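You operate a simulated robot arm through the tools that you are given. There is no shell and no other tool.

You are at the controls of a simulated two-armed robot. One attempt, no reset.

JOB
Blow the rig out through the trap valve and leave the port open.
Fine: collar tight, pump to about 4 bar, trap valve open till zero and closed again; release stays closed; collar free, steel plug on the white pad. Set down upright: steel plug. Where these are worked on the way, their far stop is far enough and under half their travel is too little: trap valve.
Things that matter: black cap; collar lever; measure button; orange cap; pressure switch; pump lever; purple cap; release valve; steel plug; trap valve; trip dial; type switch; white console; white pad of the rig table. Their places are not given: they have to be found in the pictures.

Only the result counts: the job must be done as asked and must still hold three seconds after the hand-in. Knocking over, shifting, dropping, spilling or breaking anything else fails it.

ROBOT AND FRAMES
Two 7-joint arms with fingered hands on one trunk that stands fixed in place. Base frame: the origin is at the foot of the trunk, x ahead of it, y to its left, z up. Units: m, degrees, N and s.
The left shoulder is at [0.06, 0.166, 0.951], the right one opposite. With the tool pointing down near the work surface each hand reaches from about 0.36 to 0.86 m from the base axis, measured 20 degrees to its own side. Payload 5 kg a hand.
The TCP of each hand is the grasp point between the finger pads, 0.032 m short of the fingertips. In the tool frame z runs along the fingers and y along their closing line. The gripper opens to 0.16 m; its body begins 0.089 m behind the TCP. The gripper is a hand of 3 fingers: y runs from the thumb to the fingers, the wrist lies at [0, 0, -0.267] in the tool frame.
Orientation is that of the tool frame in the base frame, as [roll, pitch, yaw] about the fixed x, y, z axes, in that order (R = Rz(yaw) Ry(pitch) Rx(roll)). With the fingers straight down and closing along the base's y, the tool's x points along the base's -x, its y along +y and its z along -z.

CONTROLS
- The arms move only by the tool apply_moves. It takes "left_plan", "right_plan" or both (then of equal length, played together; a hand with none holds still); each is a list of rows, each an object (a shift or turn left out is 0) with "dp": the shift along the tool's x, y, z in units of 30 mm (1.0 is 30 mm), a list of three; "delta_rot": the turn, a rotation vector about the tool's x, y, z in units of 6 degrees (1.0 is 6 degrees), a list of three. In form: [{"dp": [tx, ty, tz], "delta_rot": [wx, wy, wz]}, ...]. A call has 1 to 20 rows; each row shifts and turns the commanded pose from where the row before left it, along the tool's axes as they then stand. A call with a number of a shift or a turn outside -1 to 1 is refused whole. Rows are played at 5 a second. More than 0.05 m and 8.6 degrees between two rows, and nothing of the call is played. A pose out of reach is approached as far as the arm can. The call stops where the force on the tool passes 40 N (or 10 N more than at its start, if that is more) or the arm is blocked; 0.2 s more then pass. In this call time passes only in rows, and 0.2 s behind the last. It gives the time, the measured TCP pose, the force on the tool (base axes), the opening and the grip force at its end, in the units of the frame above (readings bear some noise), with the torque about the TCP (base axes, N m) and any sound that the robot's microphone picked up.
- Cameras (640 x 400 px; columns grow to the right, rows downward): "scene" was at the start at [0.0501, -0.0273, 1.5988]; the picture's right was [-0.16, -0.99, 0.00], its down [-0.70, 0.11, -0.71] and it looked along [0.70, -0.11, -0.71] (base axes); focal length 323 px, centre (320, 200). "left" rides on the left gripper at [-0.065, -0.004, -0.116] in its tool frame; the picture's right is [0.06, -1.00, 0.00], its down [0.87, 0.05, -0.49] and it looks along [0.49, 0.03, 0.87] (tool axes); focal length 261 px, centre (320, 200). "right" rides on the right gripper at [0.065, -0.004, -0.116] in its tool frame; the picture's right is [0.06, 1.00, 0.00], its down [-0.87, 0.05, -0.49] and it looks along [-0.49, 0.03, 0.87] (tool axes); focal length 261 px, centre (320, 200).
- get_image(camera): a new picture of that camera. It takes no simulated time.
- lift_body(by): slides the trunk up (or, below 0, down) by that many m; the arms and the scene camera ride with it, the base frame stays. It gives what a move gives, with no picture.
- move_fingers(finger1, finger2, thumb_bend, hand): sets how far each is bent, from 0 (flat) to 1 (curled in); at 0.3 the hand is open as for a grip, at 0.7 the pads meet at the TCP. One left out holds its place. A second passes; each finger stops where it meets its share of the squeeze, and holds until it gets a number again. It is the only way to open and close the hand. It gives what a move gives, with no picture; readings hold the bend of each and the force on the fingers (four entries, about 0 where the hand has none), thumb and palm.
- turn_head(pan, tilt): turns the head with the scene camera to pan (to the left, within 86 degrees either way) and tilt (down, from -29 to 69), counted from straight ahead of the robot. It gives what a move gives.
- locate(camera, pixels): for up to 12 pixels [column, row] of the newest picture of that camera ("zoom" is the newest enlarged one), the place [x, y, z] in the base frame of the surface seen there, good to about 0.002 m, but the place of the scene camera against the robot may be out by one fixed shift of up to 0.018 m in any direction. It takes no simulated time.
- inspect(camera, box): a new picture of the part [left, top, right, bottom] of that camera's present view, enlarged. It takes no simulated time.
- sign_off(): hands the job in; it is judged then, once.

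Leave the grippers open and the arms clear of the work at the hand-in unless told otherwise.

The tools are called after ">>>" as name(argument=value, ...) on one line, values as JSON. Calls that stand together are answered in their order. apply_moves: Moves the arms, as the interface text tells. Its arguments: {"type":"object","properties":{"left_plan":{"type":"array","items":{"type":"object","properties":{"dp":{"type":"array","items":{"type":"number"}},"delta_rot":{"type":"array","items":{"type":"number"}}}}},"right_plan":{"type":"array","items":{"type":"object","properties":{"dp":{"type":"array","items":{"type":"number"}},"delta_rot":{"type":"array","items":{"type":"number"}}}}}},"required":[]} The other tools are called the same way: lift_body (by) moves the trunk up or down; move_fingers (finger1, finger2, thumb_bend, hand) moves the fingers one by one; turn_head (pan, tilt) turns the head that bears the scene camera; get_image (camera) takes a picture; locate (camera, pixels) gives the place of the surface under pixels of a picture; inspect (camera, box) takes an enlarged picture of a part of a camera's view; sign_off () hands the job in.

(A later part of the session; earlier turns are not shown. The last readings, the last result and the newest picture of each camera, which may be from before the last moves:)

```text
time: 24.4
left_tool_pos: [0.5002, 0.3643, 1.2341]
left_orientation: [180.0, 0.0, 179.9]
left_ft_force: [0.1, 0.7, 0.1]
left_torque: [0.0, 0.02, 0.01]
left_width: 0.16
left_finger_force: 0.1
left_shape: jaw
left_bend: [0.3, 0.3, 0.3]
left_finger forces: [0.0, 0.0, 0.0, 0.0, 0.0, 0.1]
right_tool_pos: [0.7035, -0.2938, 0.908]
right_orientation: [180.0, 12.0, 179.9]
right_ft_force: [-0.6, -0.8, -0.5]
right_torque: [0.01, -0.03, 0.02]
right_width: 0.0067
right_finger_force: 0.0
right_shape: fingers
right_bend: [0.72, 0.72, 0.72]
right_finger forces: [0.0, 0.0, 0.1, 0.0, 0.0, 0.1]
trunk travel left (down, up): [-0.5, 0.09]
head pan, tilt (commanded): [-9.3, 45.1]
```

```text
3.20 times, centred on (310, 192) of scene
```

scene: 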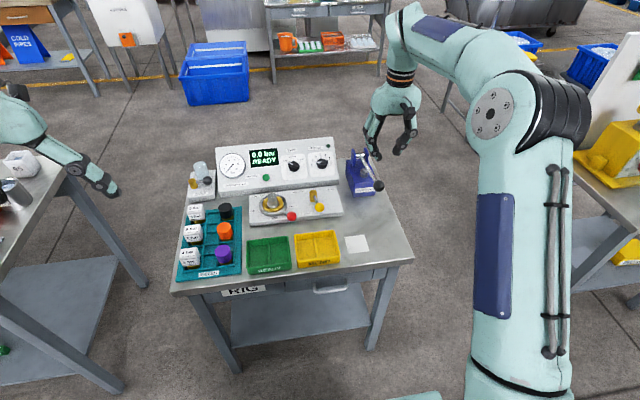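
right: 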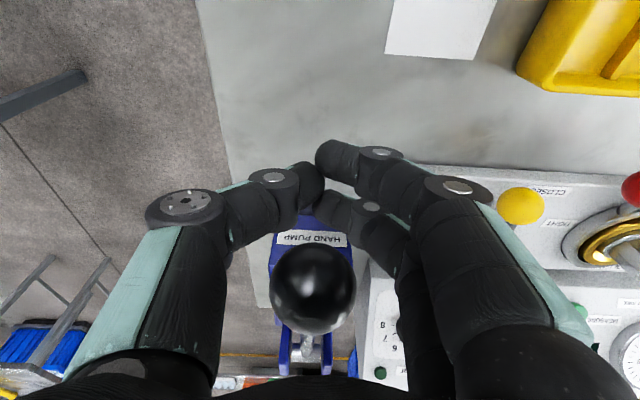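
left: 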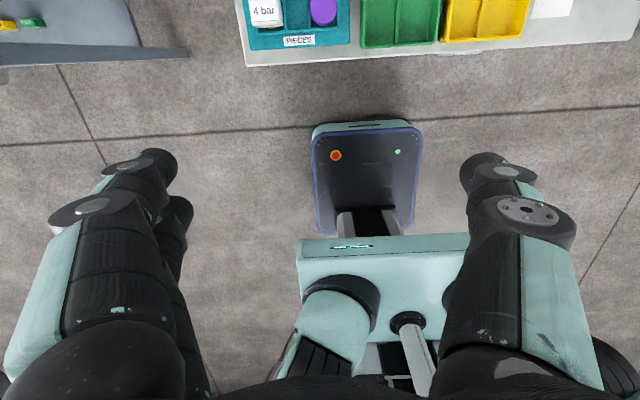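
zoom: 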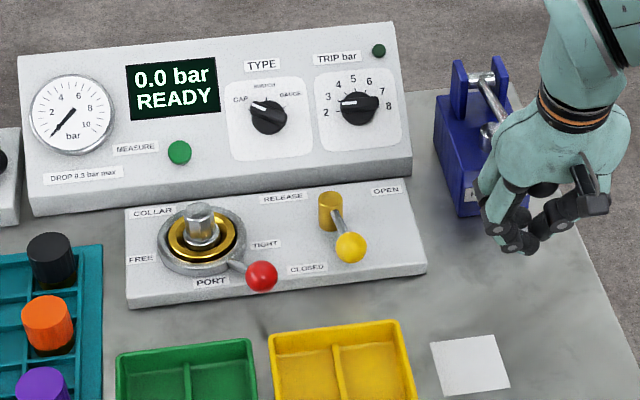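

The hand slipped below the ball and the lever stayed up: a pinch from above cannot push it. I open the hand, rise above the ball, and will push from above with the fingertips cupped to test the stroke and whether the lever springs back.

>>> move_fingers(hand="right", finger1=0.5, finger2=0.5, thumb_bend=0.5)

>>> apply_moves(right_plan=[{"dp": [-0.07, 0, -0.36], "delta_rot": [0, 0.5, 0]}, {"dp": [-0.07, 0, -0.36], "delta_rot": [0, 0.5, 0]}, {"dp": [-0.07, 0, -0.36], "delta_rot": [0, 0.5, 0]}, {"dp": [-0.07, 0, -0.36], "delta_rot": [0, 0.5, 0]}, {"dp": [0, 0, -0.7]}, {"dp": [0, 0, -0.7]}, {"dp": [0, 0, -0.7]}, {"dp": [0, 0, 0]}])

>>> get_image(camera="right")

```text
time: 25.4
left_tool_pos: [0.4998, 0.3641, 1.2337]
left_orientation: [-179.9, 0.0, 180.0]
left_ft_force: [0.7, -0.4, -0.2]
left_torque: [-0.01, -0.05, -0.01]
left_width: 0.1598
left_finger_force: 0.0
left_shape: jaw
left_bend: [0.3, 0.3, 0.3]
left_finger forces: [0.0, 0.1, 0.0, 0.0, 0.0, 0.0]
right_tool_pos: [0.7035, -0.294, 0.9084]
right_orientation: [-180.0, 12.0, 180.0]
right_ft_force: [-0.7, -0.3, 0.0]
right_torque: [0.02, 0.01, 0.0]
right_width: 0.0865
right_finger_force: 0.1
right_shape: fingers
right_bend: [0.5, 0.5, 0.5]
right_finger forces: [0.0, 0.1, 0.1, 0.1, 0.0, 0.1]
trunk travel left (down, up): [-0.5, 0.09]
head pan, tilt (commanded): [-9.3, 45.1]
```

```text
time: 27.2
left_tool_pos: [0.4998, 0.3659, 1.2343]
left_orientation: [180.0, 0.1, -180.0]
left_ft_force: [0.5, 0.7, 0.5]
left_torque: [0.01, -0.01, -0.02]
left_width: 0.1601
left_finger_force: 0.1
left_shape: jaw
left_bend: [0.3, 0.3, 0.3]
left_finger forces: [0.1, 0.0, 0.1, 0.0, 0.1, 0.1]
right_tool_pos: [0.7046, -0.2954, 1.0146]
right_orientation: [180.0, 0.0, 180.0]
right_ft_force: [0.4, 0.3, -0.1]
right_torque: [0.01, -0.03, 0.01]
right_width: 0.0863
right_finger_force: 0.1
right_shape: fingers
right_bend: [0.5, 0.5, 0.5]
right_finger forces: [0.0, 0.1, 0.0, 0.0, 0.0, 0.1]
trunk travel left (down, up): [-0.5, 0.09]
head pan, tilt (commanded): [-9.3, 45.1]
```

```text
taken
```

right: 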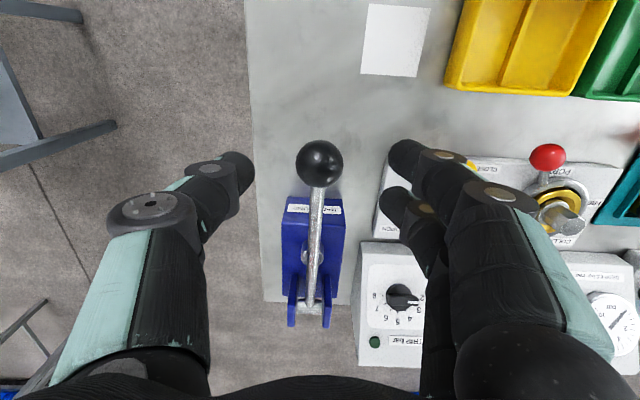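

I cup the fingertips (nearly closed) above the ball and push down along the arc.

>>> move_fingers(hand="right", finger1=0.67, finger2=0.67, thumb_bend=0.67)

>>> apply_moves(right_plan=[{"dp": [-0.08, 0, 0.25]}, {"dp": [0, 0, 0.25]}, {"dp": [0, 0, 0.2]}, {"dp": [0, 0, 0]}])

>>> get_image(camera="right")

```text
time: 28.2
left_tool_pos: [0.4988, 0.3641, 1.2336]
left_orientation: [180.0, -0.1, -179.9]
left_ft_force: [0.1, -0.2, 0.3]
left_torque: [0.0, -0.01, -0.02]
left_width: 0.1599
left_finger_force: 0.1
left_shape: jaw
left_bend: [0.3, 0.3, 0.3]
left_finger forces: [0.0, 0.1, 0.0, 0.0, 0.1, 0.0]
right_tool_pos: [0.7043, -0.2947, 1.0144]
right_orientation: [-180.0, 0.0, -180.0]
right_ft_force: [-0.4, 0.8, -0.1]
right_torque: [-0.05, -0.02, -0.03]
right_width: 0.0226
right_finger_force: 0.0
right_shape: fingers
right_bend: [0.67, 0.67, 0.67]
right_finger forces: [0.0, 0.0, 0.0, 0.1, 0.1, 0.0]
trunk travel left (down, up): [-0.5, 0.09]
head pan, tilt (commanded): [-9.3, 45.1]
```

```text
time: 29.2
left_tool_pos: [0.4991, 0.3634, 1.2346]
left_orientation: [180.0, 0.0, 179.9]
left_ft_force: [-0.4, -0.1, -0.2]
left_torque: [0.02, 0.0, -0.01]
left_width: 0.1602
left_finger_force: 0.0
left_shape: jaw
left_bend: [0.3, 0.3, 0.3]
left_finger forces: [0.0, 0.1, 0.0, 0.1, 0.0, 0.0]
right_tool_pos: [0.7087, -0.295, 0.994]
right_orientation: [179.9, 0.0, 179.8]
right_ft_force: [-0.2, -0.9, 2.5]
right_torque: [-0.07, 0.03, 0.02]
right_width: 0.0221
right_finger_force: 0.4
right_shape: fingers
right_bend: [0.67, 0.67, 0.67]
right_finger forces: [0.0, 0.0, 0.1, 0.0, 2.3, 0.0]
trunk travel left (down, up): [-0.5, 0.09]
head pan, tilt (commanded): [-9.3, 45.1]
```

```text
taken
```

right: 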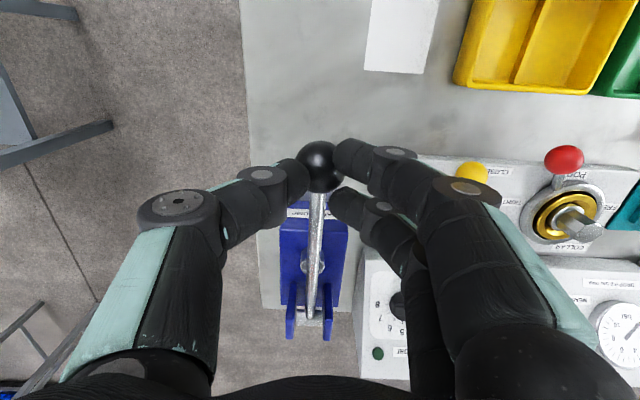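

Contact on the ball's top at 2.5 N. I shift 4 mm back and press down along the arc by about 12°.

>>> apply_moves(right_plan=[{"dp": [0.12, 0, 0.0]}, {"dp": [0.07, 0, 0.363], "delta_rot": [0, -0.5, 0]}, {"dp": [0.07, 0, 0.363], "delta_rot": [0, -0.5, 0]}, {"dp": [0.07, 0, 0.363], "delta_rot": [0, -0.5, 0]}, {"dp": [0.07, 0, 0.363], "delta_rot": [0, -0.5, 0]}])

>>> get_image(camera="right")

>>> inspect(camera="scene", box=[210, 130, 410, 255])

```text
time: 30.4
left_tool_pos: [0.4996, 0.3631, 1.2338]
left_orientation: [179.9, -0.1, -180.0]
left_ft_force: [-0.2, -0.4, -1.0]
left_torque: [-0.01, 0.01, -0.02]
left_width: 0.1598
left_finger_force: 0.1
left_shape: jaw
left_bend: [0.3, 0.3, 0.3]
left_finger forces: [0.1, 0.0, 0.1, 0.0, 0.0, 0.0]
right_tool_pos: [0.6996, -0.2941, 0.9508]
right_orientation: [-180.0, 12.1, 179.9]
right_ft_force: [-4.0, -3.8, 4.3]
right_torque: [-0.12, 0.11, -0.07]
right_width: 0.0237
right_finger_force: 3.2
right_shape: fingers
right_bend: [0.67, 0.67, 0.67]
right_finger forces: [0.0, 0.0, 0.2, 0.0, 5.5, 0.1]
trunk travel left (down, up): [-0.5, 0.09]
head pan, tilt (commanded): [-9.3, 45.1]
```

```text
taken
```

right: 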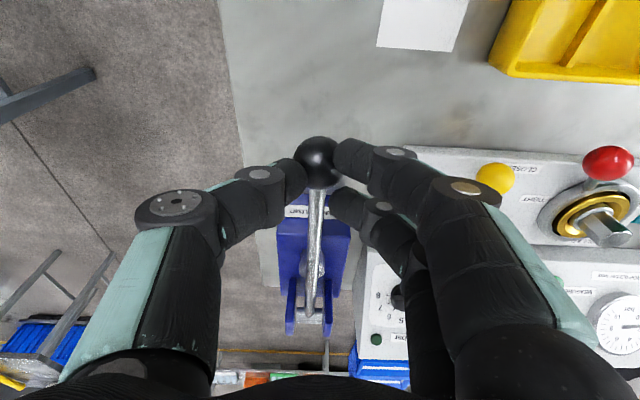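

```text
3.20 times, centred on (310, 192) of scene
```

zoom: 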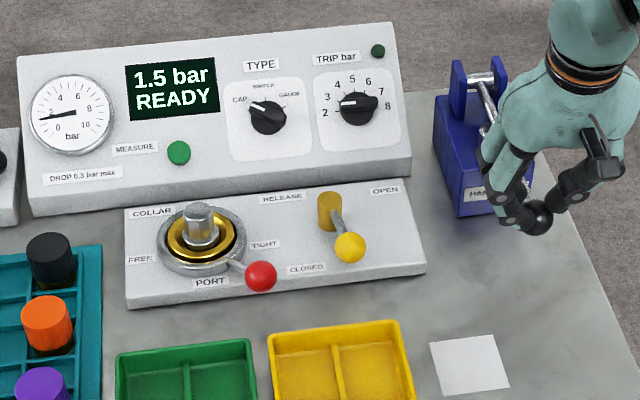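

Only 6 N needed and the display shows 1.5 bar. I continue the down-stroke by another 12°.

>>> apply_moves(right_plan=[{"dp": [0.07, 0, 0.363], "delta_rot": [0, -0.5, 0]}, {"dp": [0.07, 0, 0.363], "delta_rot": [0, -0.5, 0]}, {"dp": [0.07, 0, 0.363], "delta_rot": [0, -0.5, 0]}, {"dp": [0.07, 0, 0.363], "delta_rot": [0, -0.5, 0]}])

>>> get_image(camera="right")

>>> inspect(camera="scene", box=[210, 130, 410, 255])

```text
time: 31.3
left_tool_pos: [0.4963, 0.3641, 1.2361]
left_orientation: [-179.9, 0.2, -179.9]
left_ft_force: [0.4, 0.2, 0.0]
left_torque: [0.01, 0.04, 0.03]
left_width: 0.1602
left_finger_force: 0.0
left_shape: jaw
left_bend: [0.3, 0.3, 0.3]
left_finger forces: [0.1, 0.1, 0.0, 0.1, 0.0, 0.0]
right_tool_pos: [0.7018, -0.2937, 0.9224]
right_orientation: [-179.9, 22.0, 179.7]
right_ft_force: [-27.4, -0.3, 32.7]
right_torque: [0.0, 0.75, 0.05]
right_width: 0.0265
right_finger_force: 19.9
right_shape: fingers
right_bend: [0.7, 0.67, 0.68]
right_finger forces: [21.7, 0.0, 0.0, 0.1, 18.0, 0.0]
trunk travel left (down, up): [-0.5, 0.09]
head pan, tilt (commanded): [-9.3, 45.1]
stopped in row 4 (right hand): the force on the tool passed its limit at 48 N (the readings are from after the stop); the commanded pose is now the measured one
```

```text
taken
```

right: 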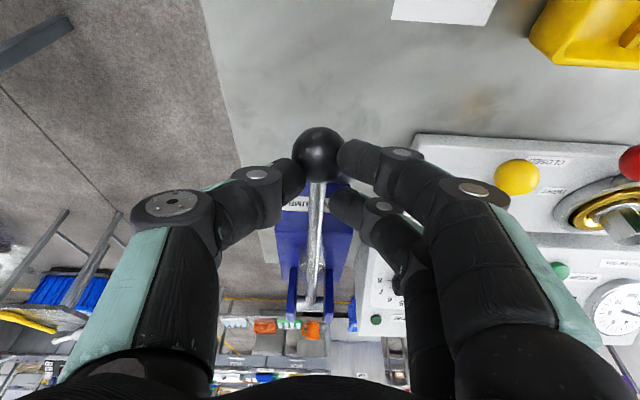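

```text
3.20 times, centred on (310, 192) of scene
```

zoom: 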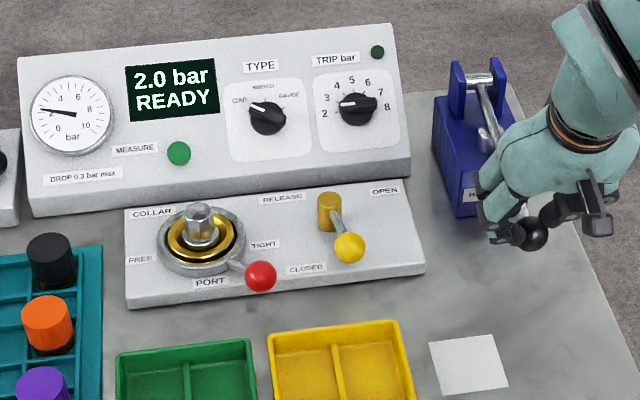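

Stop reached at the bottom: 2.0 bar from one full stroke. I raise the hand back along the arc to see whether the lever comes up by itself.

>>> apply_moves(right_plan=[{"dp": [-0.03, 0, -0.363], "delta_rot": [0, 0.5, 0]}, {"dp": [-0.03, 0, -0.363], "delta_rot": [0, 0.5, 0]}, {"dp": [-0.07, 0, -0.363], "delta_rot": [0, 0.5, 0]}, {"dp": [-0.07, 0, -0.363], "delta_rot": [0, 0.5, 0]}, {"dp": [-0.07, 0, -0.363], "delta_rot": [0, 0.5, 0]}, {"dp": [-0.07, 0, -0.363], "delta_rot": [0, 0.5, 0]}, {"dp": [-0.07, 0, -0.363], "delta_rot": [0, 0.5, 0]}, {"dp": [0, 0, 0]}])

>>> get_image(camera="right")

>>> inspect(camera="scene", box=[210, 130, 410, 255])

```text
time: 33.1
left_tool_pos: [0.4999, 0.3637, 1.2341]
left_orientation: [180.0, 0.0, 179.9]
left_ft_force: [0.2, 0.2, 0.6]
left_torque: [-0.01, -0.01, 0.0]
left_width: 0.16
left_finger_force: 0.1
left_shape: jaw
left_bend: [0.3, 0.3, 0.3]
left_finger forces: [0.0, 0.0, 0.0, 0.1, 0.0, 0.1]
right_tool_pos: [0.6991, -0.2954, 0.9934]
right_orientation: [180.0, 0.8, -180.0]
right_ft_force: [1.0, -0.1, 1.7]
right_torque: [0.0, -0.03, 0.01]
right_width: 0.0235
right_finger_force: 1.7
right_shape: fingers
right_bend: [0.67, 0.67, 0.67]
right_finger forces: [0.1, 1.1, 0.0, 0.1, 1.3, 0.1]
trunk travel left (down, up): [-0.5, 0.09]
head pan, tilt (commanded): [-9.3, 45.1]
```

```text
taken
```

right: 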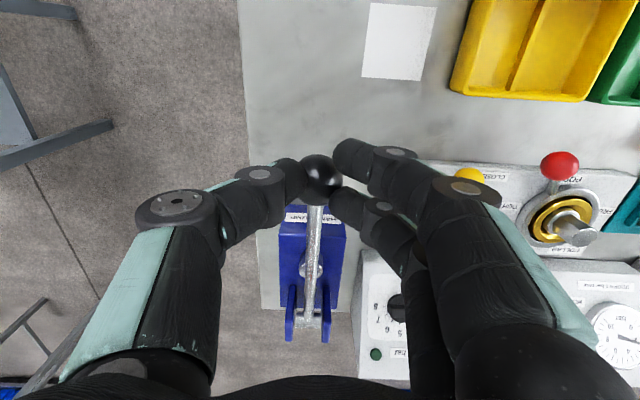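

```text
3.20 times, centred on (310, 192) of scene
```

zoom: 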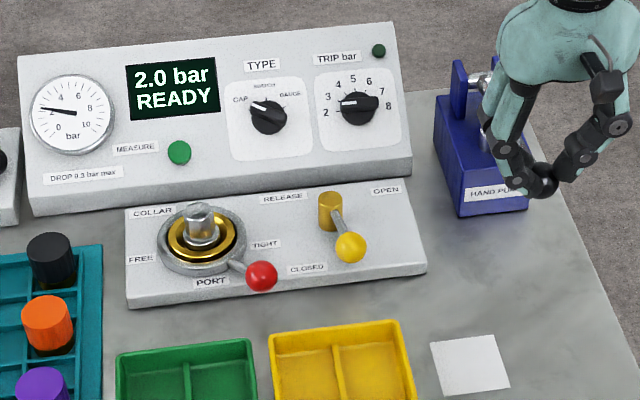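

The lever springs back up by itself. I lift 6 mm more to let it return fully, then give the second stroke.

>>> apply_moves(right_plan=[{"dp": [-0.1, 0, -0.25]}, {"dp": [0, 0, 0]}, {"dp": [0, 0, 0]}])

>>> get_image(camera="right")

>>> locate(camera="right", pixels=[[318, 165], [316, 195], [314, 225], [312, 260]])

```text
time: 33.9
left_tool_pos: [0.4994, 0.3635, 1.234]
left_orientation: [-180.0, -0.1, -180.0]
left_ft_force: [0.1, 0.4, 0.3]
left_torque: [0.01, -0.03, -0.01]
left_width: 0.1596
left_finger_force: 0.1
left_shape: jaw
left_bend: [0.3, 0.3, 0.3]
left_finger forces: [0.0, 0.1, 0.0, 0.1, 0.0, 0.0]
right_tool_pos: [0.7024, -0.2943, 1.0006]
right_orientation: [179.9, 0.9, 179.8]
right_ft_force: [0.5, -0.5, 0.6]
right_torque: [0.03, 0.01, 0.02]
right_width: 0.0226
right_finger_force: 0.0
right_shape: fingers
right_bend: [0.67, 0.67, 0.67]
right_finger forces: [0.1, 0.0, 0.0, 0.0, 0.0, 0.1]
trunk travel left (down, up): [-0.5, 0.09]
head pan, tilt (commanded): [-9.3, 45.1]
```

```text
taken
```

right: 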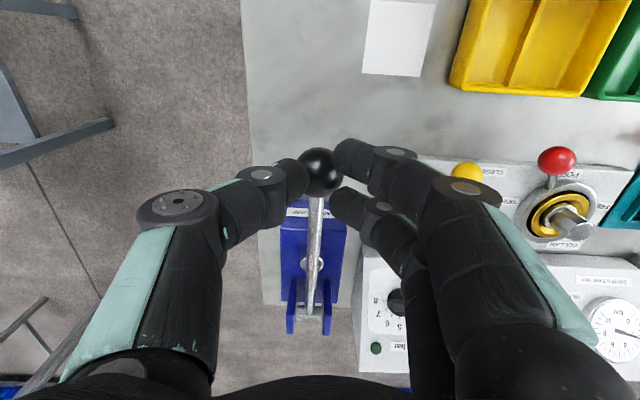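

```text
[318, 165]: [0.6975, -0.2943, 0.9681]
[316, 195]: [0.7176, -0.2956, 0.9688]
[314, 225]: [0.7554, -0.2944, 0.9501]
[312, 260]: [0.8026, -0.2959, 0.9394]
```

Lever fully up and free. Second stroke: down by about 12° first.

>>> apply_moves(right_plan=[{"dp": [0, 0, 0.2]}, {"dp": [0.07, 0, 0.363], "delta_rot": [0, -0.5, 0]}, {"dp": [0.07, 0, 0.363], "delta_rot": [0, -0.5, 0]}, {"dp": [0.07, 0, 0.363], "delta_rot": [0, -0.5, 0]}, {"dp": [0.07, 0, 0.363], "delta_rot": [0, -0.5, 0]}])

>>> inspect(camera="scene", box=[210, 130, 410, 255])

```text
time: 35.1
left_tool_pos: [0.5, 0.3645, 1.2347]
left_orientation: [180.0, -0.1, 180.0]
left_ft_force: [0.4, 0.1, 0.2]
left_torque: [-0.02, 0.02, -0.02]
left_width: 0.16
left_finger_force: 0.0
left_shape: jaw
left_bend: [0.3, 0.3, 0.3]
left_finger forces: [0.1, 0.1, 0.0, 0.0, 0.0, 0.0]
right_tool_pos: [0.6965, -0.2951, 0.953]
right_orientation: [180.0, 12.9, 179.7]
right_ft_force: [-5.4, -2.8, 5.0]
right_torque: [-0.1, 0.14, -0.04]
right_width: 0.0239
right_finger_force: 3.2
right_shape: fingers
right_bend: [0.67, 0.67, 0.67]
right_finger forces: [1.5, 0.0, 0.0, 0.0, 5.2, 0.1]
trunk travel left (down, up): [-0.5, 0.09]
head pan, tilt (commanded): [-9.3, 45.1]
```

```text
3.20 times, centred on (310, 192) of scene
```

zoom: 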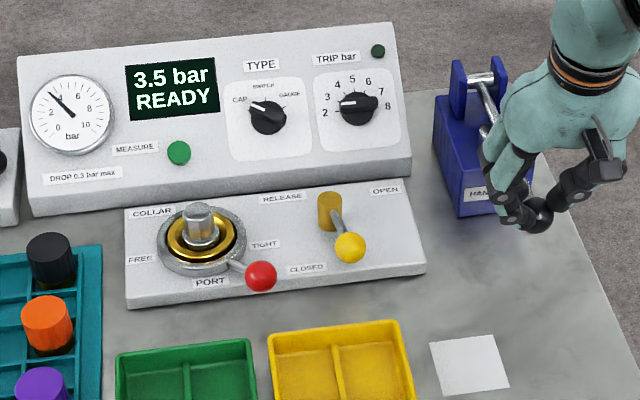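

3.5 bar. One more small step and a half towards 4.0.

>>> apply_moves(right_plan=[{"dp": [0.05, 0, 0.24], "delta_rot": [0, -0.33, 0]}, {"dp": [0.05, 0, 0.2], "delta_rot": [0, -0.3, 0]}])

>>> inspect(camera="scene", box=[210, 130, 410, 255])

```text
time: 35.7
left_tool_pos: [0.4984, 0.3638, 1.2351]
left_orientation: [-180.0, -0.1, -180.0]
left_ft_force: [0.2, -0.4, -0.6]
left_torque: [-0.01, 0.0, 0.01]
left_width: 0.16
left_finger_force: 0.0
left_shape: jaw
left_bend: [0.3, 0.3, 0.3]
left_finger forces: [0.0, 0.0, 0.1, 0.0, 0.1, 0.0]
right_tool_pos: [0.6987, -0.2948, 0.9385]
right_orientation: [180.0, 16.7, 179.8]
right_ft_force: [-6.2, -2.5, 3.9]
right_torque: [-0.1, 0.17, -0.06]
right_width: 0.0253
right_finger_force: 4.1
right_shape: fingers
right_bend: [0.66, 0.67, 0.67]
right_finger forces: [2.8, 0.1, 0.0, 0.0, 5.2, 0.0]
trunk travel left (down, up): [-0.5, 0.09]
head pan, tilt (commanded): [-9.3, 45.1]
```

```text
3.20 times, centred on (310, 192) of scene
```

zoom: 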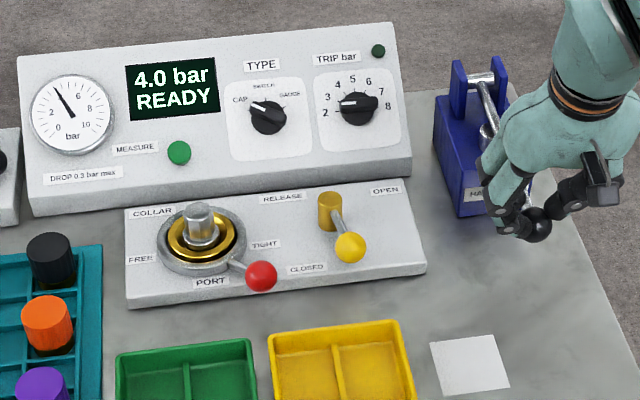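

Exactly 4.0 bar. I let the lever rise by retreating along the arc, then lift the right hand clear.

>>> apply_moves(right_plan=[{"dp": [-0.07, 0, -0.363], "delta_rot": [0, 0.5, 0]}, {"dp": [-0.07, 0, -0.363], "delta_rot": [0, 0.5, 0]}, {"dp": [-0.07, 0, -0.363], "delta_rot": [0, 0.5, 0]}, {"dp": [-0.07, 0, -0.363], "delta_rot": [0, 0.5, 0]}, {"dp": [-0.07, 0, -0.363], "delta_rot": [0, 0.5, 0]}, {"dp": [-0.05, 0, -0.363], "delta_rot": [0, 0.4, 0]}, {"dp": [0, 0, -0.6]}, {"dp": [0, 0, -1]}, {"dp": [0, 0, -1]}, {"dp": [0, 0, -1]}, {"dp": [0, 0, -1]}, {"dp": [0, 0, -1]}, {"dp": [0, 0, 0]}])

>>> get_image(camera="scene")

>>> inspect(camera="scene", box=[210, 130, 410, 255])

>>> get_image(camera="left")

```text
time: 38.5
left_tool_pos: [0.5003, 0.3647, 1.2335]
left_orientation: [-180.0, 0.1, -180.0]
left_ft_force: [0.6, 0.0, -0.7]
left_torque: [0.03, 0.02, 0.02]
left_width: 0.1598
left_finger_force: 0.0
left_shape: jaw
left_bend: [0.3, 0.3, 0.3]
left_finger forces: [0.0, 0.0, 0.0, 0.1, 0.0, 0.0]
right_tool_pos: [0.7046, -0.2957, 1.1717]
right_orientation: [-180.0, -0.8, 180.0]
right_ft_force: [0.7, 0.6, -0.3]
right_torque: [0.03, 0.0, -0.04]
right_width: 0.0226
right_finger_force: 0.2
right_shape: fingers
right_bend: [0.67, 0.67, 0.67]
right_finger forces: [0.0, 0.0, 0.0, 0.0, 0.0, 0.1]
trunk travel left (down, up): [-0.5, 0.09]
head pan, tilt (commanded): [-9.3, 45.1]
```

```text
taken
```

scene: 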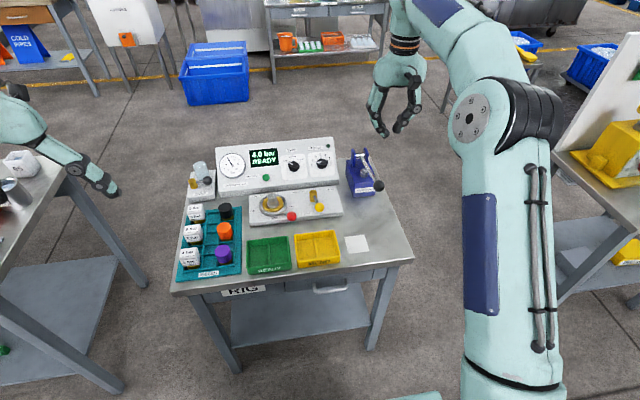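

```text
3.20 times, centred on (310, 192) of scene
```

zoom: 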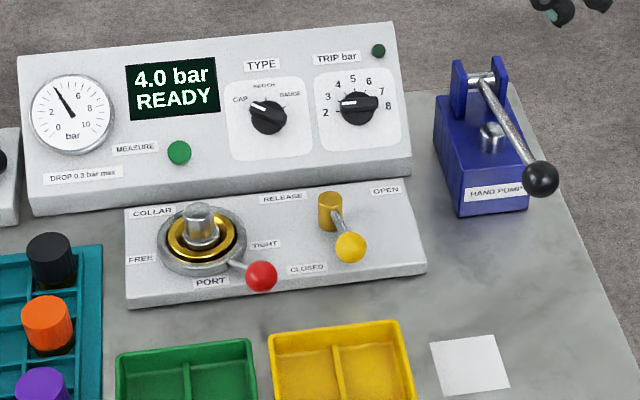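

```text
taken
```

left: 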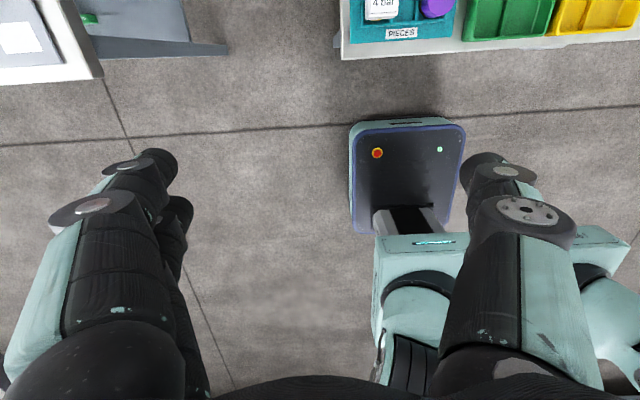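

The rig holds 4.0 bar with the lever back up. Now the trap valve with the left hand: I bring it forward and tilt it so the fingers point ahead and down, staying high, and look at the trap with its camera.

>>> apply_moves(left_plan=[{"dp": [-0.933, -0.38, 0.5], "delta_rot": [0, -1, 0]}, {"dp": [-0.876, -0.38, 0.595], "delta_rot": [0, -1, 0]}, {"dp": [-0.809, -0.38, 0.683], "delta_rot": [0, -1, 0]}, {"dp": [-0.733, -0.38, 0.764], "delta_rot": [0, -1, 0]}, {"dp": [-0.65, -0.38, 0.837], "delta_rot": [0, -1, 0]}, {"dp": [-0.558, -0.38, 0.9], "delta_rot": [0, -1, 0]}, {"dp": [-0.461, -0.38, 0.953], "delta_rot": [0, -1, 0]}, {"dp": [-0.359, -0.38, 0.996]}, {"dp": [-0.359, -0.38, 0.996]}, {"dp": [-0.359, -0.38, 0.996]}, {"dp": [0, 0, 0]}, {"dp": [0, 0, 0]}])

>>> get_image(camera="left")

>>> get_image(camera="scene")

```text
time: 41.1
left_tool_pos: [0.7813, 0.2516, 1.0838]
left_orientation: [-179.9, 42.0, 180.0]
left_ft_force: [-1.1, 0.3, -0.1]
left_torque: [0.04, 0.01, -0.04]
left_width: 0.1599
left_finger_force: 0.0
left_shape: jaw
left_bend: [0.3, 0.3, 0.3]
left_finger forces: [0.0, 0.1, 0.0, 0.0, 0.0, 0.1]
right_tool_pos: [0.7021, -0.2943, 1.1721]
right_orientation: [-180.0, -0.8, 179.9]
right_ft_force: [0.3, 0.5, -0.2]
right_torque: [0.01, 0.0, 0.02]
right_width: 0.0226
right_finger_force: 0.0
right_shape: fingers
right_bend: [0.67, 0.67, 0.67]
right_finger forces: [0.0, 0.1, 0.0, 0.0, 0.0, 0.0]
trunk travel left (down, up): [-0.5, 0.09]
head pan, tilt (commanded): [-9.3, 45.1]
```

```text
taken
```

left: 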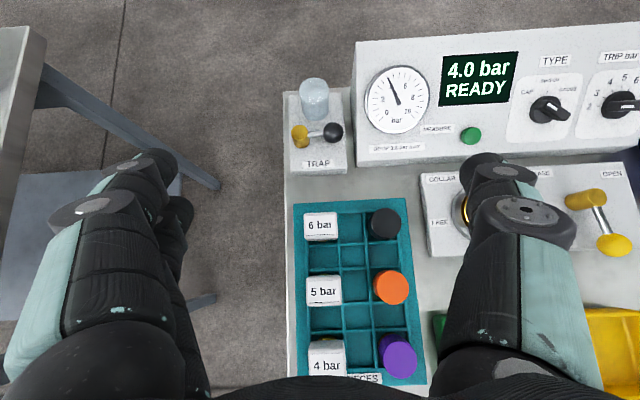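

```text
taken
```

scene: 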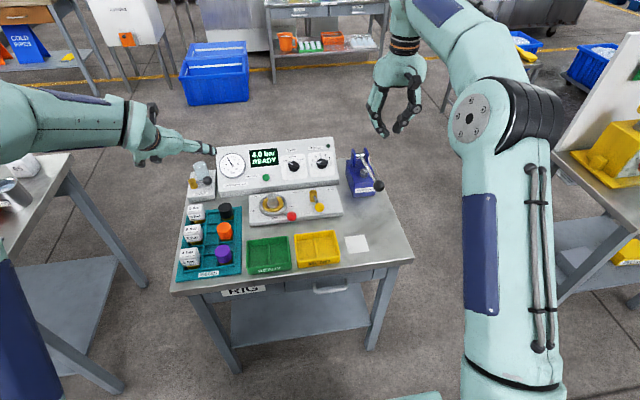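

The trap is at about (318,130) in the left picture: gold post at (299,136), black ball at (333,132), glass behind. I enlarge and measure it.

>>> inspect(camera="left", box=[280, 65, 380, 185])

>>> locate(camera="left", pixels=[[333, 132], [299, 133], [318, 133], [315, 85], [316, 110], [292, 100], [340, 160], [355, 120], [355, 150], [290, 165], [333, 117], [320, 222]])

```text
3.33 times, centred on (330, 125) of left
```

zoom: 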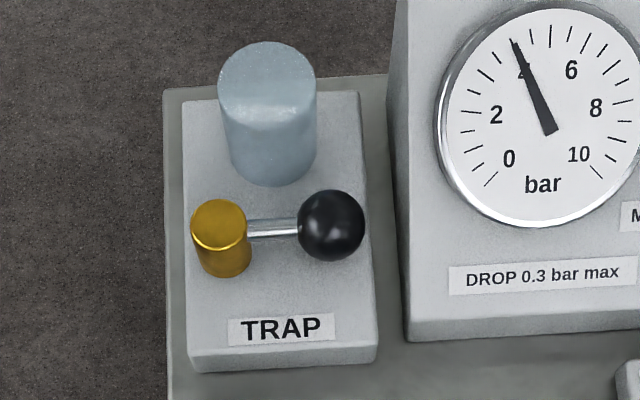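

```text
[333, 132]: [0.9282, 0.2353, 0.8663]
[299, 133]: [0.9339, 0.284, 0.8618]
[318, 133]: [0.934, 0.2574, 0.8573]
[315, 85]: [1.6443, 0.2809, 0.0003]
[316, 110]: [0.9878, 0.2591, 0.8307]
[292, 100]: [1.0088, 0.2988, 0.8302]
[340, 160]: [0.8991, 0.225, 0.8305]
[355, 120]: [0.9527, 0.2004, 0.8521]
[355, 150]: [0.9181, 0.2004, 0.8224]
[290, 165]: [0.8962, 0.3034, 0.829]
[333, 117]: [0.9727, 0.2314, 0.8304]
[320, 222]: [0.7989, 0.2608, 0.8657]
```

The trap: post axis about [0.936, 0.284], ball centre about [0.935, 0.235, 0.852], box top 0.830, glass behind near [0.986, 0.26], console side at y 0.200. The ball can only swing to the front. I plan to hook it with the thumb from behind, so I turn the left hand about its own axis by about 65° to bring the thumb to the far side.

>>> apply_moves(left_plan=[{"delta_rot": [0, 0, -1]}, {"delta_rot": [0, 0, -1]}, {"delta_rot": [0, 0, -1]}, {"delta_rot": [0, 0, -1]}, {"delta_rot": [0, 0, -1]}, {"delta_rot": [0, 0, -1]}, {"delta_rot": [0, 0, -1]}, {"delta_rot": [0, 0, -1]}, {"delta_rot": [0, 0, -1]}, {"delta_rot": [0, 0, -1]}, {"delta_rot": [0, 0, -1]}, {"dp": [0, 0, 0]}, {"dp": [0, 0, 0]}])

>>> get_image(camera="left")

>>> get_image(camera="scene")

```text
time: 43.9
left_tool_pos: [0.7785, 0.2499, 1.083]
left_orientation: [-140.6, 15.8, -108.4]
left_ft_force: [0.4, 0.9, 0.6]
left_torque: [0.01, 0.0, 0.01]
left_width: 0.16
left_finger_force: 0.0
left_shape: jaw
left_bend: [0.3, 0.3, 0.3]
left_finger forces: [0.0, 0.0, 0.0, 0.1, 0.0, 0.1]
right_tool_pos: [0.7038, -0.2946, 1.1716]
right_orientation: [-180.0, -0.8, 179.9]
right_ft_force: [0.5, -0.9, 0.3]
right_torque: [0.0, -0.01, -0.01]
right_width: 0.0223
right_finger_force: 0.0
right_shape: fingers
right_bend: [0.67, 0.67, 0.67]
right_finger forces: [0.0, 0.0, 0.0, 0.0, 0.0, 0.1]
trunk travel left (down, up): [-0.5, 0.09]
head pan, tilt (commanded): [-9.3, 45.1]
```

```text
taken
```

left: 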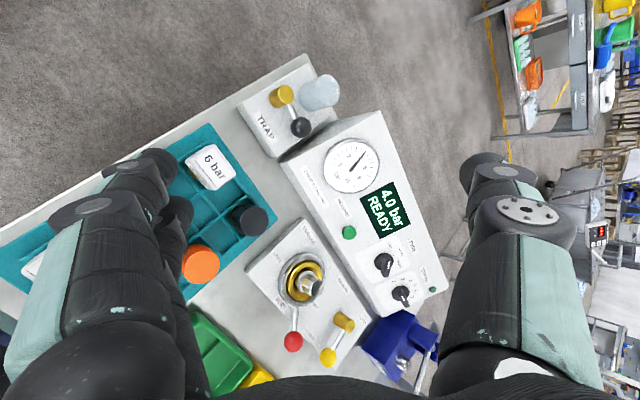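

```text
taken
```

scene: 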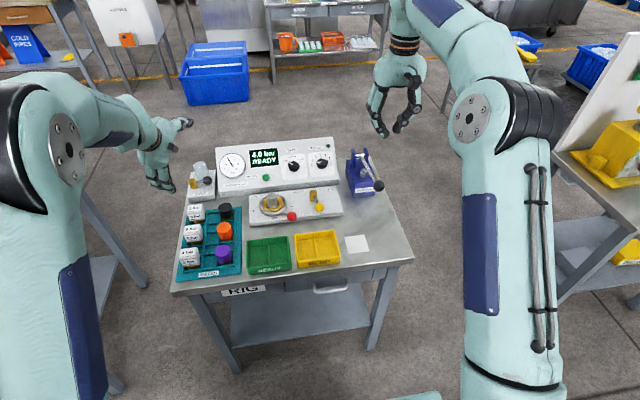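

Thumb is now on the far side. I curl the two fingers of the left hand fully in so only the thumb sticks out as a hook, and look.

>>> move_fingers(hand="left", finger1=1.0, finger2=1.0, thumb_bend=0.5)

>>> get_image(camera="left")

>>> inspect(camera="scene", box=[100, 90, 260, 200])

```text
time: 44.9
left_tool_pos: [0.7788, 0.2498, 1.0832]
left_orientation: [-140.6, 15.7, -108.3]
left_ft_force: [0.2, 0.1, 0.8]
left_torque: [0.03, -0.01, -0.03]
left_width: 0.0577
left_finger_force: 0.0
left_shape: fingers
left_bend: [1.0, 1.0, 0.5]
left_finger forces: [0.0, 0.0, 0.0, 0.0, 0.0, 0.0]
right_tool_pos: [0.7035, -0.2946, 1.172]
right_orientation: [179.9, -0.9, 180.0]
right_ft_force: [0.2, 0.3, -0.2]
right_torque: [0.01, 0.02, 0.04]
right_width: 0.0225
right_finger_force: 0.0
right_shape: fingers
right_bend: [0.67, 0.67, 0.67]
right_finger forces: [0.0, 0.2, 0.0, 0.1, 0.0, 0.1]
trunk travel left (down, up): [-0.5, 0.09]
head pan, tilt (commanded): [-9.3, 45.1]
```

```text
taken
```

left: 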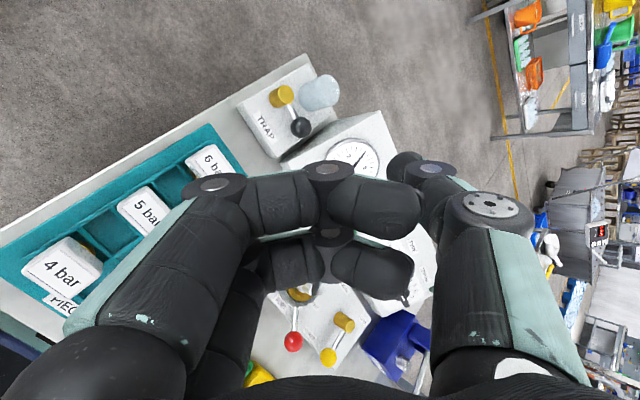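

```text
3.64 times, centred on (180, 145) of scene
```

zoom: 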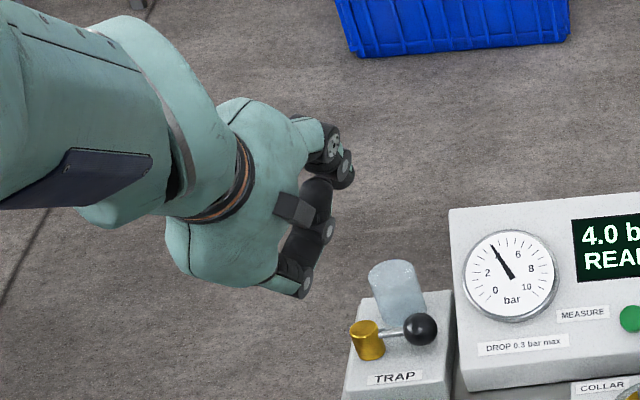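

Curled fingers still stick into the middle, so this pose would put them low on the trap. Better: an open hand in the former turn, with only the thumb (at about 0.42 bend, straight) as a stick behind the ball. Before that I check the heights of the console's left end and the glass from this picture.

>>> locate(camera="left", pixels=[[300, 157], [320, 147], [350, 128], [375, 114], [330, 142], [345, 150], [300, 127], [282, 95], [245, 105], [330, 100], [316, 62], [240, 100]])

>>> inspect(camera="left", box=[220, 40, 420, 170])

```text
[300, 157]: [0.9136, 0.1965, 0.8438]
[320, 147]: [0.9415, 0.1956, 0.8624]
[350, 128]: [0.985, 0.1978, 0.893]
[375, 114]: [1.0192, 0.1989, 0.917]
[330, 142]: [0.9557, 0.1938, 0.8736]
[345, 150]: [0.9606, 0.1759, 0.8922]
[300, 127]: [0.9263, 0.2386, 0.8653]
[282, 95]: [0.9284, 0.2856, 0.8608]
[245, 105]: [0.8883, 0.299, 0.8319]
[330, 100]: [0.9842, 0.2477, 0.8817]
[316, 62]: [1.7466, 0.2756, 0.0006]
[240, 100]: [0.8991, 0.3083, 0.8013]
```

```text
3.08 times, centred on (320, 105) of left
```

zoom: 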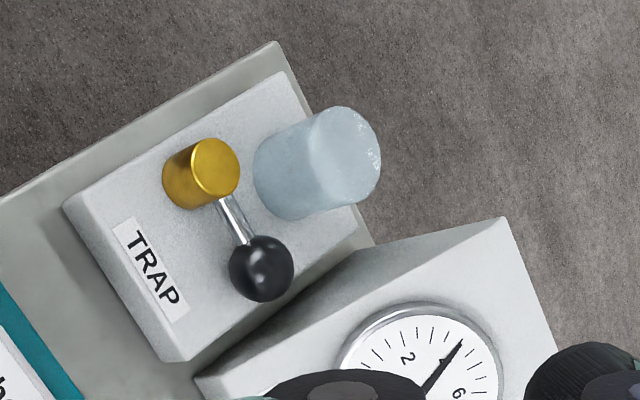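

The console's left edge slopes from z 0.844 at x 0.914 to 0.893 at x 0.985, so the thumb fits from the right side. I turn the left hand back, open its fingers and set the thumb nearly straight.

>>> apply_moves(left_plan=[{"delta_rot": [0, 0, 1]}, {"delta_rot": [0, 0, 1]}, {"delta_rot": [0, 0, 1]}, {"delta_rot": [0, 0, 1]}, {"delta_rot": [0, 0, 1]}, {"delta_rot": [0, 0, 1]}, {"delta_rot": [0, 0, 1]}, {"delta_rot": [0, 0, 1]}, {"delta_rot": [0, 0, 1]}, {"delta_rot": [0, 0, 1]}, {"delta_rot": [0, 0, 1]}, {"dp": [0, 0, 0]}])

>>> move_fingers(hand="left", finger1=0.3, finger2=0.3, thumb_bend=0.42)

>>> get_image(camera="left")

```text
time: 47.5
left_tool_pos: [0.7793, 0.2498, 1.0827]
left_orientation: [179.9, 42.0, 179.9]
left_ft_force: [-0.3, -0.5, -0.3]
left_torque: [0.02, -0.02, -0.02]
left_width: 0.0578
left_finger_force: 0.1
left_shape: fingers
left_bend: [1.0, 1.0, 0.5]
left_finger forces: [0.0, 0.0, 0.0, 0.0, 0.0, 0.0]
right_tool_pos: [0.7031, -0.2949, 1.1738]
right_orientation: [-180.0, -0.7, 179.9]
right_ft_force: [-0.3, 0.1, 0.5]
right_torque: [0.0, 0.01, 0.01]
right_width: 0.0229
right_finger_force: 0.0
right_shape: fingers
right_bend: [0.67, 0.67, 0.67]
right_finger forces: [0.0, 0.0, 0.0, 0.0, 0.1, 0.1]
trunk travel left (down, up): [-0.5, 0.09]
head pan, tilt (commanded): [-9.3, 45.1]
```

```text
time: 48.5
left_tool_pos: [0.7785, 0.2496, 1.0832]
left_orientation: [179.9, 42.0, 179.9]
left_ft_force: [0.2, -0.5, -0.3]
left_torque: [0.0, 0.02, 0.01]
left_width: 0.1434
left_finger_force: 0.1
left_shape: fingers
left_bend: [0.3, 0.3, 0.42]
left_finger forces: [0.0, 0.0, 0.0, 0.1, 0.0, 0.1]
right_tool_pos: [0.7038, -0.2964, 1.1729]
right_orientation: [-179.9, -0.8, 179.9]
right_ft_force: [-0.2, 0.6, -1.1]
right_torque: [0.02, 0.0, 0.0]
right_width: 0.0229
right_finger_force: 0.0
right_shape: fingers
right_bend: [0.67, 0.67, 0.67]
right_finger forces: [0.0, 0.0, 0.1, 0.1, 0.0, 0.0]
trunk travel left (down, up): [-0.5, 0.09]
head pan, tilt (commanded): [-9.3, 45.1]
```

```text
taken
```

left: 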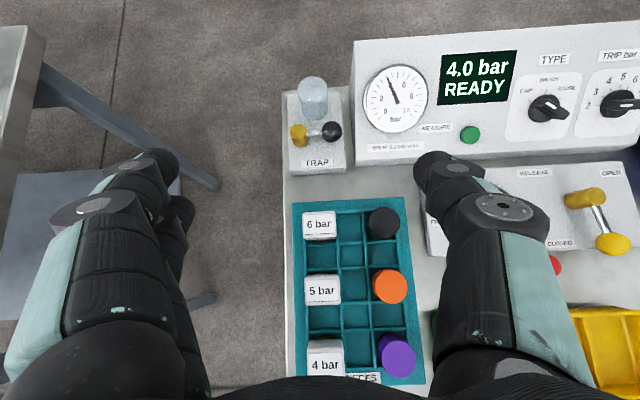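

I measure the thumb's surface points to learn its exact geometry relative to the hand.

>>> inspect(camera="left", box=[390, 130, 570, 260])

>>> locate(camera="left", pixels=[[418, 163], [425, 160], [435, 160], [435, 175], [435, 152], [457, 168], [500, 208], [462, 195], [440, 185], [470, 220], [430, 190], [500, 300]])

```text
3.08 times, centred on (480, 195) of left
```

zoom: 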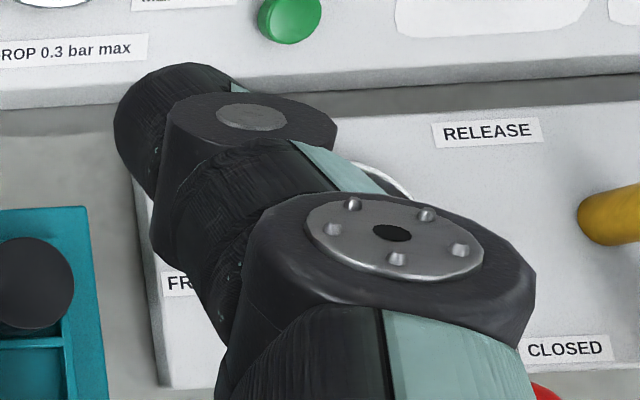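

```text
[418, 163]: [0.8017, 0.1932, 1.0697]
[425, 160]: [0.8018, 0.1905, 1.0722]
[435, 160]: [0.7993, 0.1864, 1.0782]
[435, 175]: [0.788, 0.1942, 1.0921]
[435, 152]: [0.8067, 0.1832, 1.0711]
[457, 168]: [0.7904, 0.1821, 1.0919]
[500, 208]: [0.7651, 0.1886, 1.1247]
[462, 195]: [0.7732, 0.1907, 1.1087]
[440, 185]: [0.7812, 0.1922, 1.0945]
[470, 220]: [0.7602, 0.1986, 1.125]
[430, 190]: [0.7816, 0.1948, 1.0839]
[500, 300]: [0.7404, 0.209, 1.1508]
```

Thumb geometry is clear: a nearly straight stick 66 mm to the right of the hand axis, tip 32 mm beyond the grasp point. I advance the left hand to a pre-approach just above and short of the trap.

>>> apply_moves(left_plan=[{"dp": [0.04, 0.47, 0.7]}, {"dp": [0.04, 0.47, 0.86]}, {"dp": [0.04, 0.47, 0.86]}, {"dp": [0.04, 0, 0.9]}, {"dp": [0.04, 0, 0.9]}, {"dp": [0.04, 0, 0.9]}, {"dp": [0.04, 0, 0.9]}, {"dp": [0, 0, 0]}, {"dp": [0, 0, 0]}])

>>> get_image(camera="left")

>>> inspect(camera="scene", box=[150, 110, 270, 210])

```text
time: 50.5
left_tool_pos: [0.8966, 0.2922, 0.9451]
left_orientation: [-179.9, 42.0, 180.0]
left_ft_force: [0.9, 0.2, 0.5]
left_torque: [0.0, 0.04, 0.0]
left_width: 0.1438
left_finger_force: 0.0
left_shape: fingers
left_bend: [0.3, 0.3, 0.42]
left_finger forces: [0.0, 0.0, 0.1, 0.0, 0.1, 0.0]
right_tool_pos: [0.7052, -0.2957, 1.1723]
right_orientation: [180.0, -0.8, 179.9]
right_ft_force: [0.3, -0.2, -1.2]
right_torque: [-0.01, 0.0, -0.01]
right_width: 0.0227
right_finger_force: 0.1
right_shape: fingers
right_bend: [0.67, 0.67, 0.67]
right_finger forces: [0.0, 0.0, 0.0, 0.0, 0.0, 0.1]
trunk travel left (down, up): [-0.5, 0.09]
head pan, tilt (commanded): [-9.3, 45.1]
```

```text
taken
```

left: 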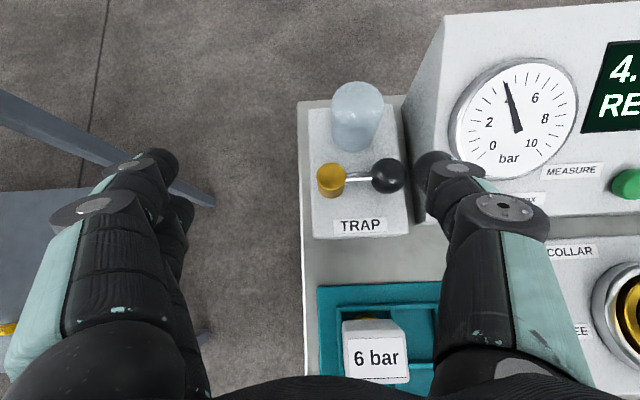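

```text
4.00 times, centred on (210, 160) of scene
```

zoom: 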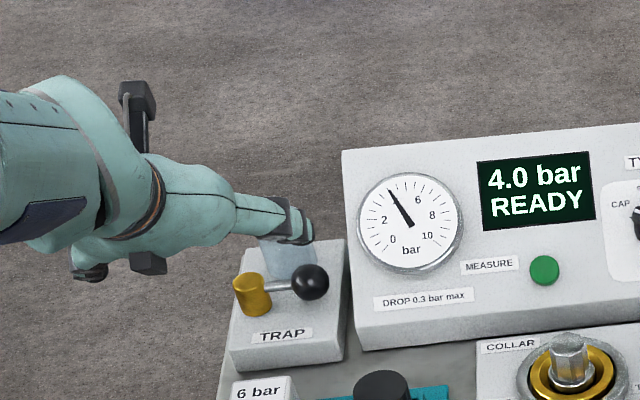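

The thumb tip at (435,160) is close beside and above the ball at (388,175). I re-measure both from here.

>>> locate(camera="left", pixels=[[388, 175], [388, 170], [331, 170], [331, 165], [358, 178], [435, 155], [420, 163], [405, 130], [415, 222], [358, 150], [358, 125], [310, 230]])

>>> inspect(camera="left", box=[290, 70, 490, 245])

```text
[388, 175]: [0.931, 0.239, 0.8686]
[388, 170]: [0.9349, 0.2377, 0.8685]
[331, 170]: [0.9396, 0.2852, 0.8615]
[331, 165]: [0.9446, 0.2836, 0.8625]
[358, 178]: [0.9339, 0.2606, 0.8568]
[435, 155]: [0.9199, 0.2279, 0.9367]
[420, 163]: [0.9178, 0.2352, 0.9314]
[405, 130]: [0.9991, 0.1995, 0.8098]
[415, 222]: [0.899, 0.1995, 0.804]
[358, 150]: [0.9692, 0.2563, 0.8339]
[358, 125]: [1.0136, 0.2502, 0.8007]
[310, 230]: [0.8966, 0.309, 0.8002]
```

```text
2.29 times, centred on (390, 158) of left
```

zoom: 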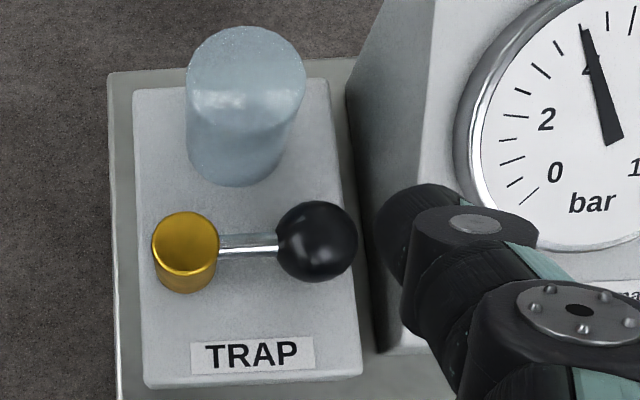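

Ball centre refined to [0.935, 0.236, 0.854]. I slide the thumb forward along its own axis by 79 mm so that it goes over and behind the ball.

>>> apply_moves(left_plan=[{"dp": [0, 0, 0.66]}, {"dp": [0, 0, 0.66]}, {"dp": [0, 0, 0.66]}, {"dp": [0, 0, 0.64]}, {"dp": [0, 0, 0]}, {"dp": [0, 0, 0]}])

>>> get_image(camera="left")

>>> inspect(camera="scene", box=[150, 110, 270, 210])

```text
time: 51.9
left_tool_pos: [0.9482, 0.292, 0.8835]
left_orientation: [180.0, 42.0, -179.9]
left_ft_force: [0.4, 0.3, -0.8]
left_torque: [-0.01, -0.02, -0.05]
left_width: 0.1438
left_finger_force: 0.1
left_shape: fingers
left_bend: [0.3, 0.3, 0.42]
left_finger forces: [0.0, 0.1, 0.1, 0.0, 0.1, 0.0]
right_tool_pos: [0.703, -0.2964, 1.1732]
right_orientation: [-180.0, -0.8, 179.9]
right_ft_force: [-0.6, -0.9, 0.2]
right_torque: [0.02, 0.01, -0.01]
right_width: 0.0226
right_finger_force: 0.0
right_shape: fingers
right_bend: [0.67, 0.67, 0.67]
right_finger forces: [0.0, 0.0, 0.1, 0.0, 0.1, 0.0]
trunk travel left (down, up): [-0.5, 0.09]
head pan, tilt (commanded): [-9.3, 45.1]
```

```text
taken
```

left: 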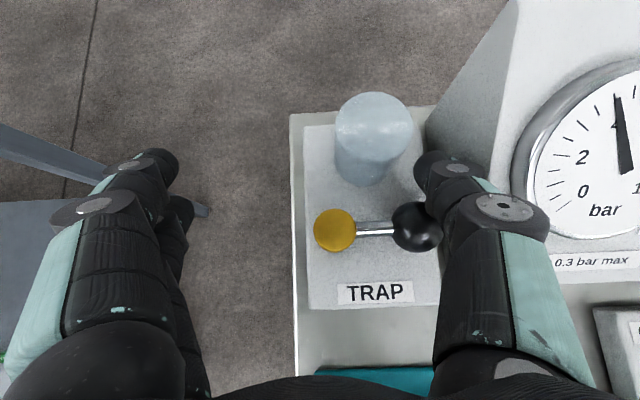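

```text
4.00 times, centred on (210, 160) of scene
```

zoom: 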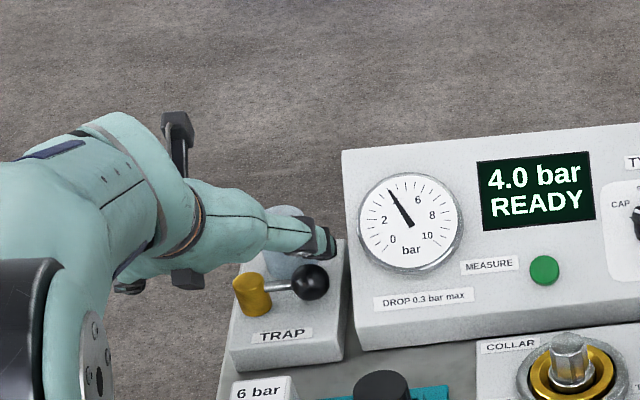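

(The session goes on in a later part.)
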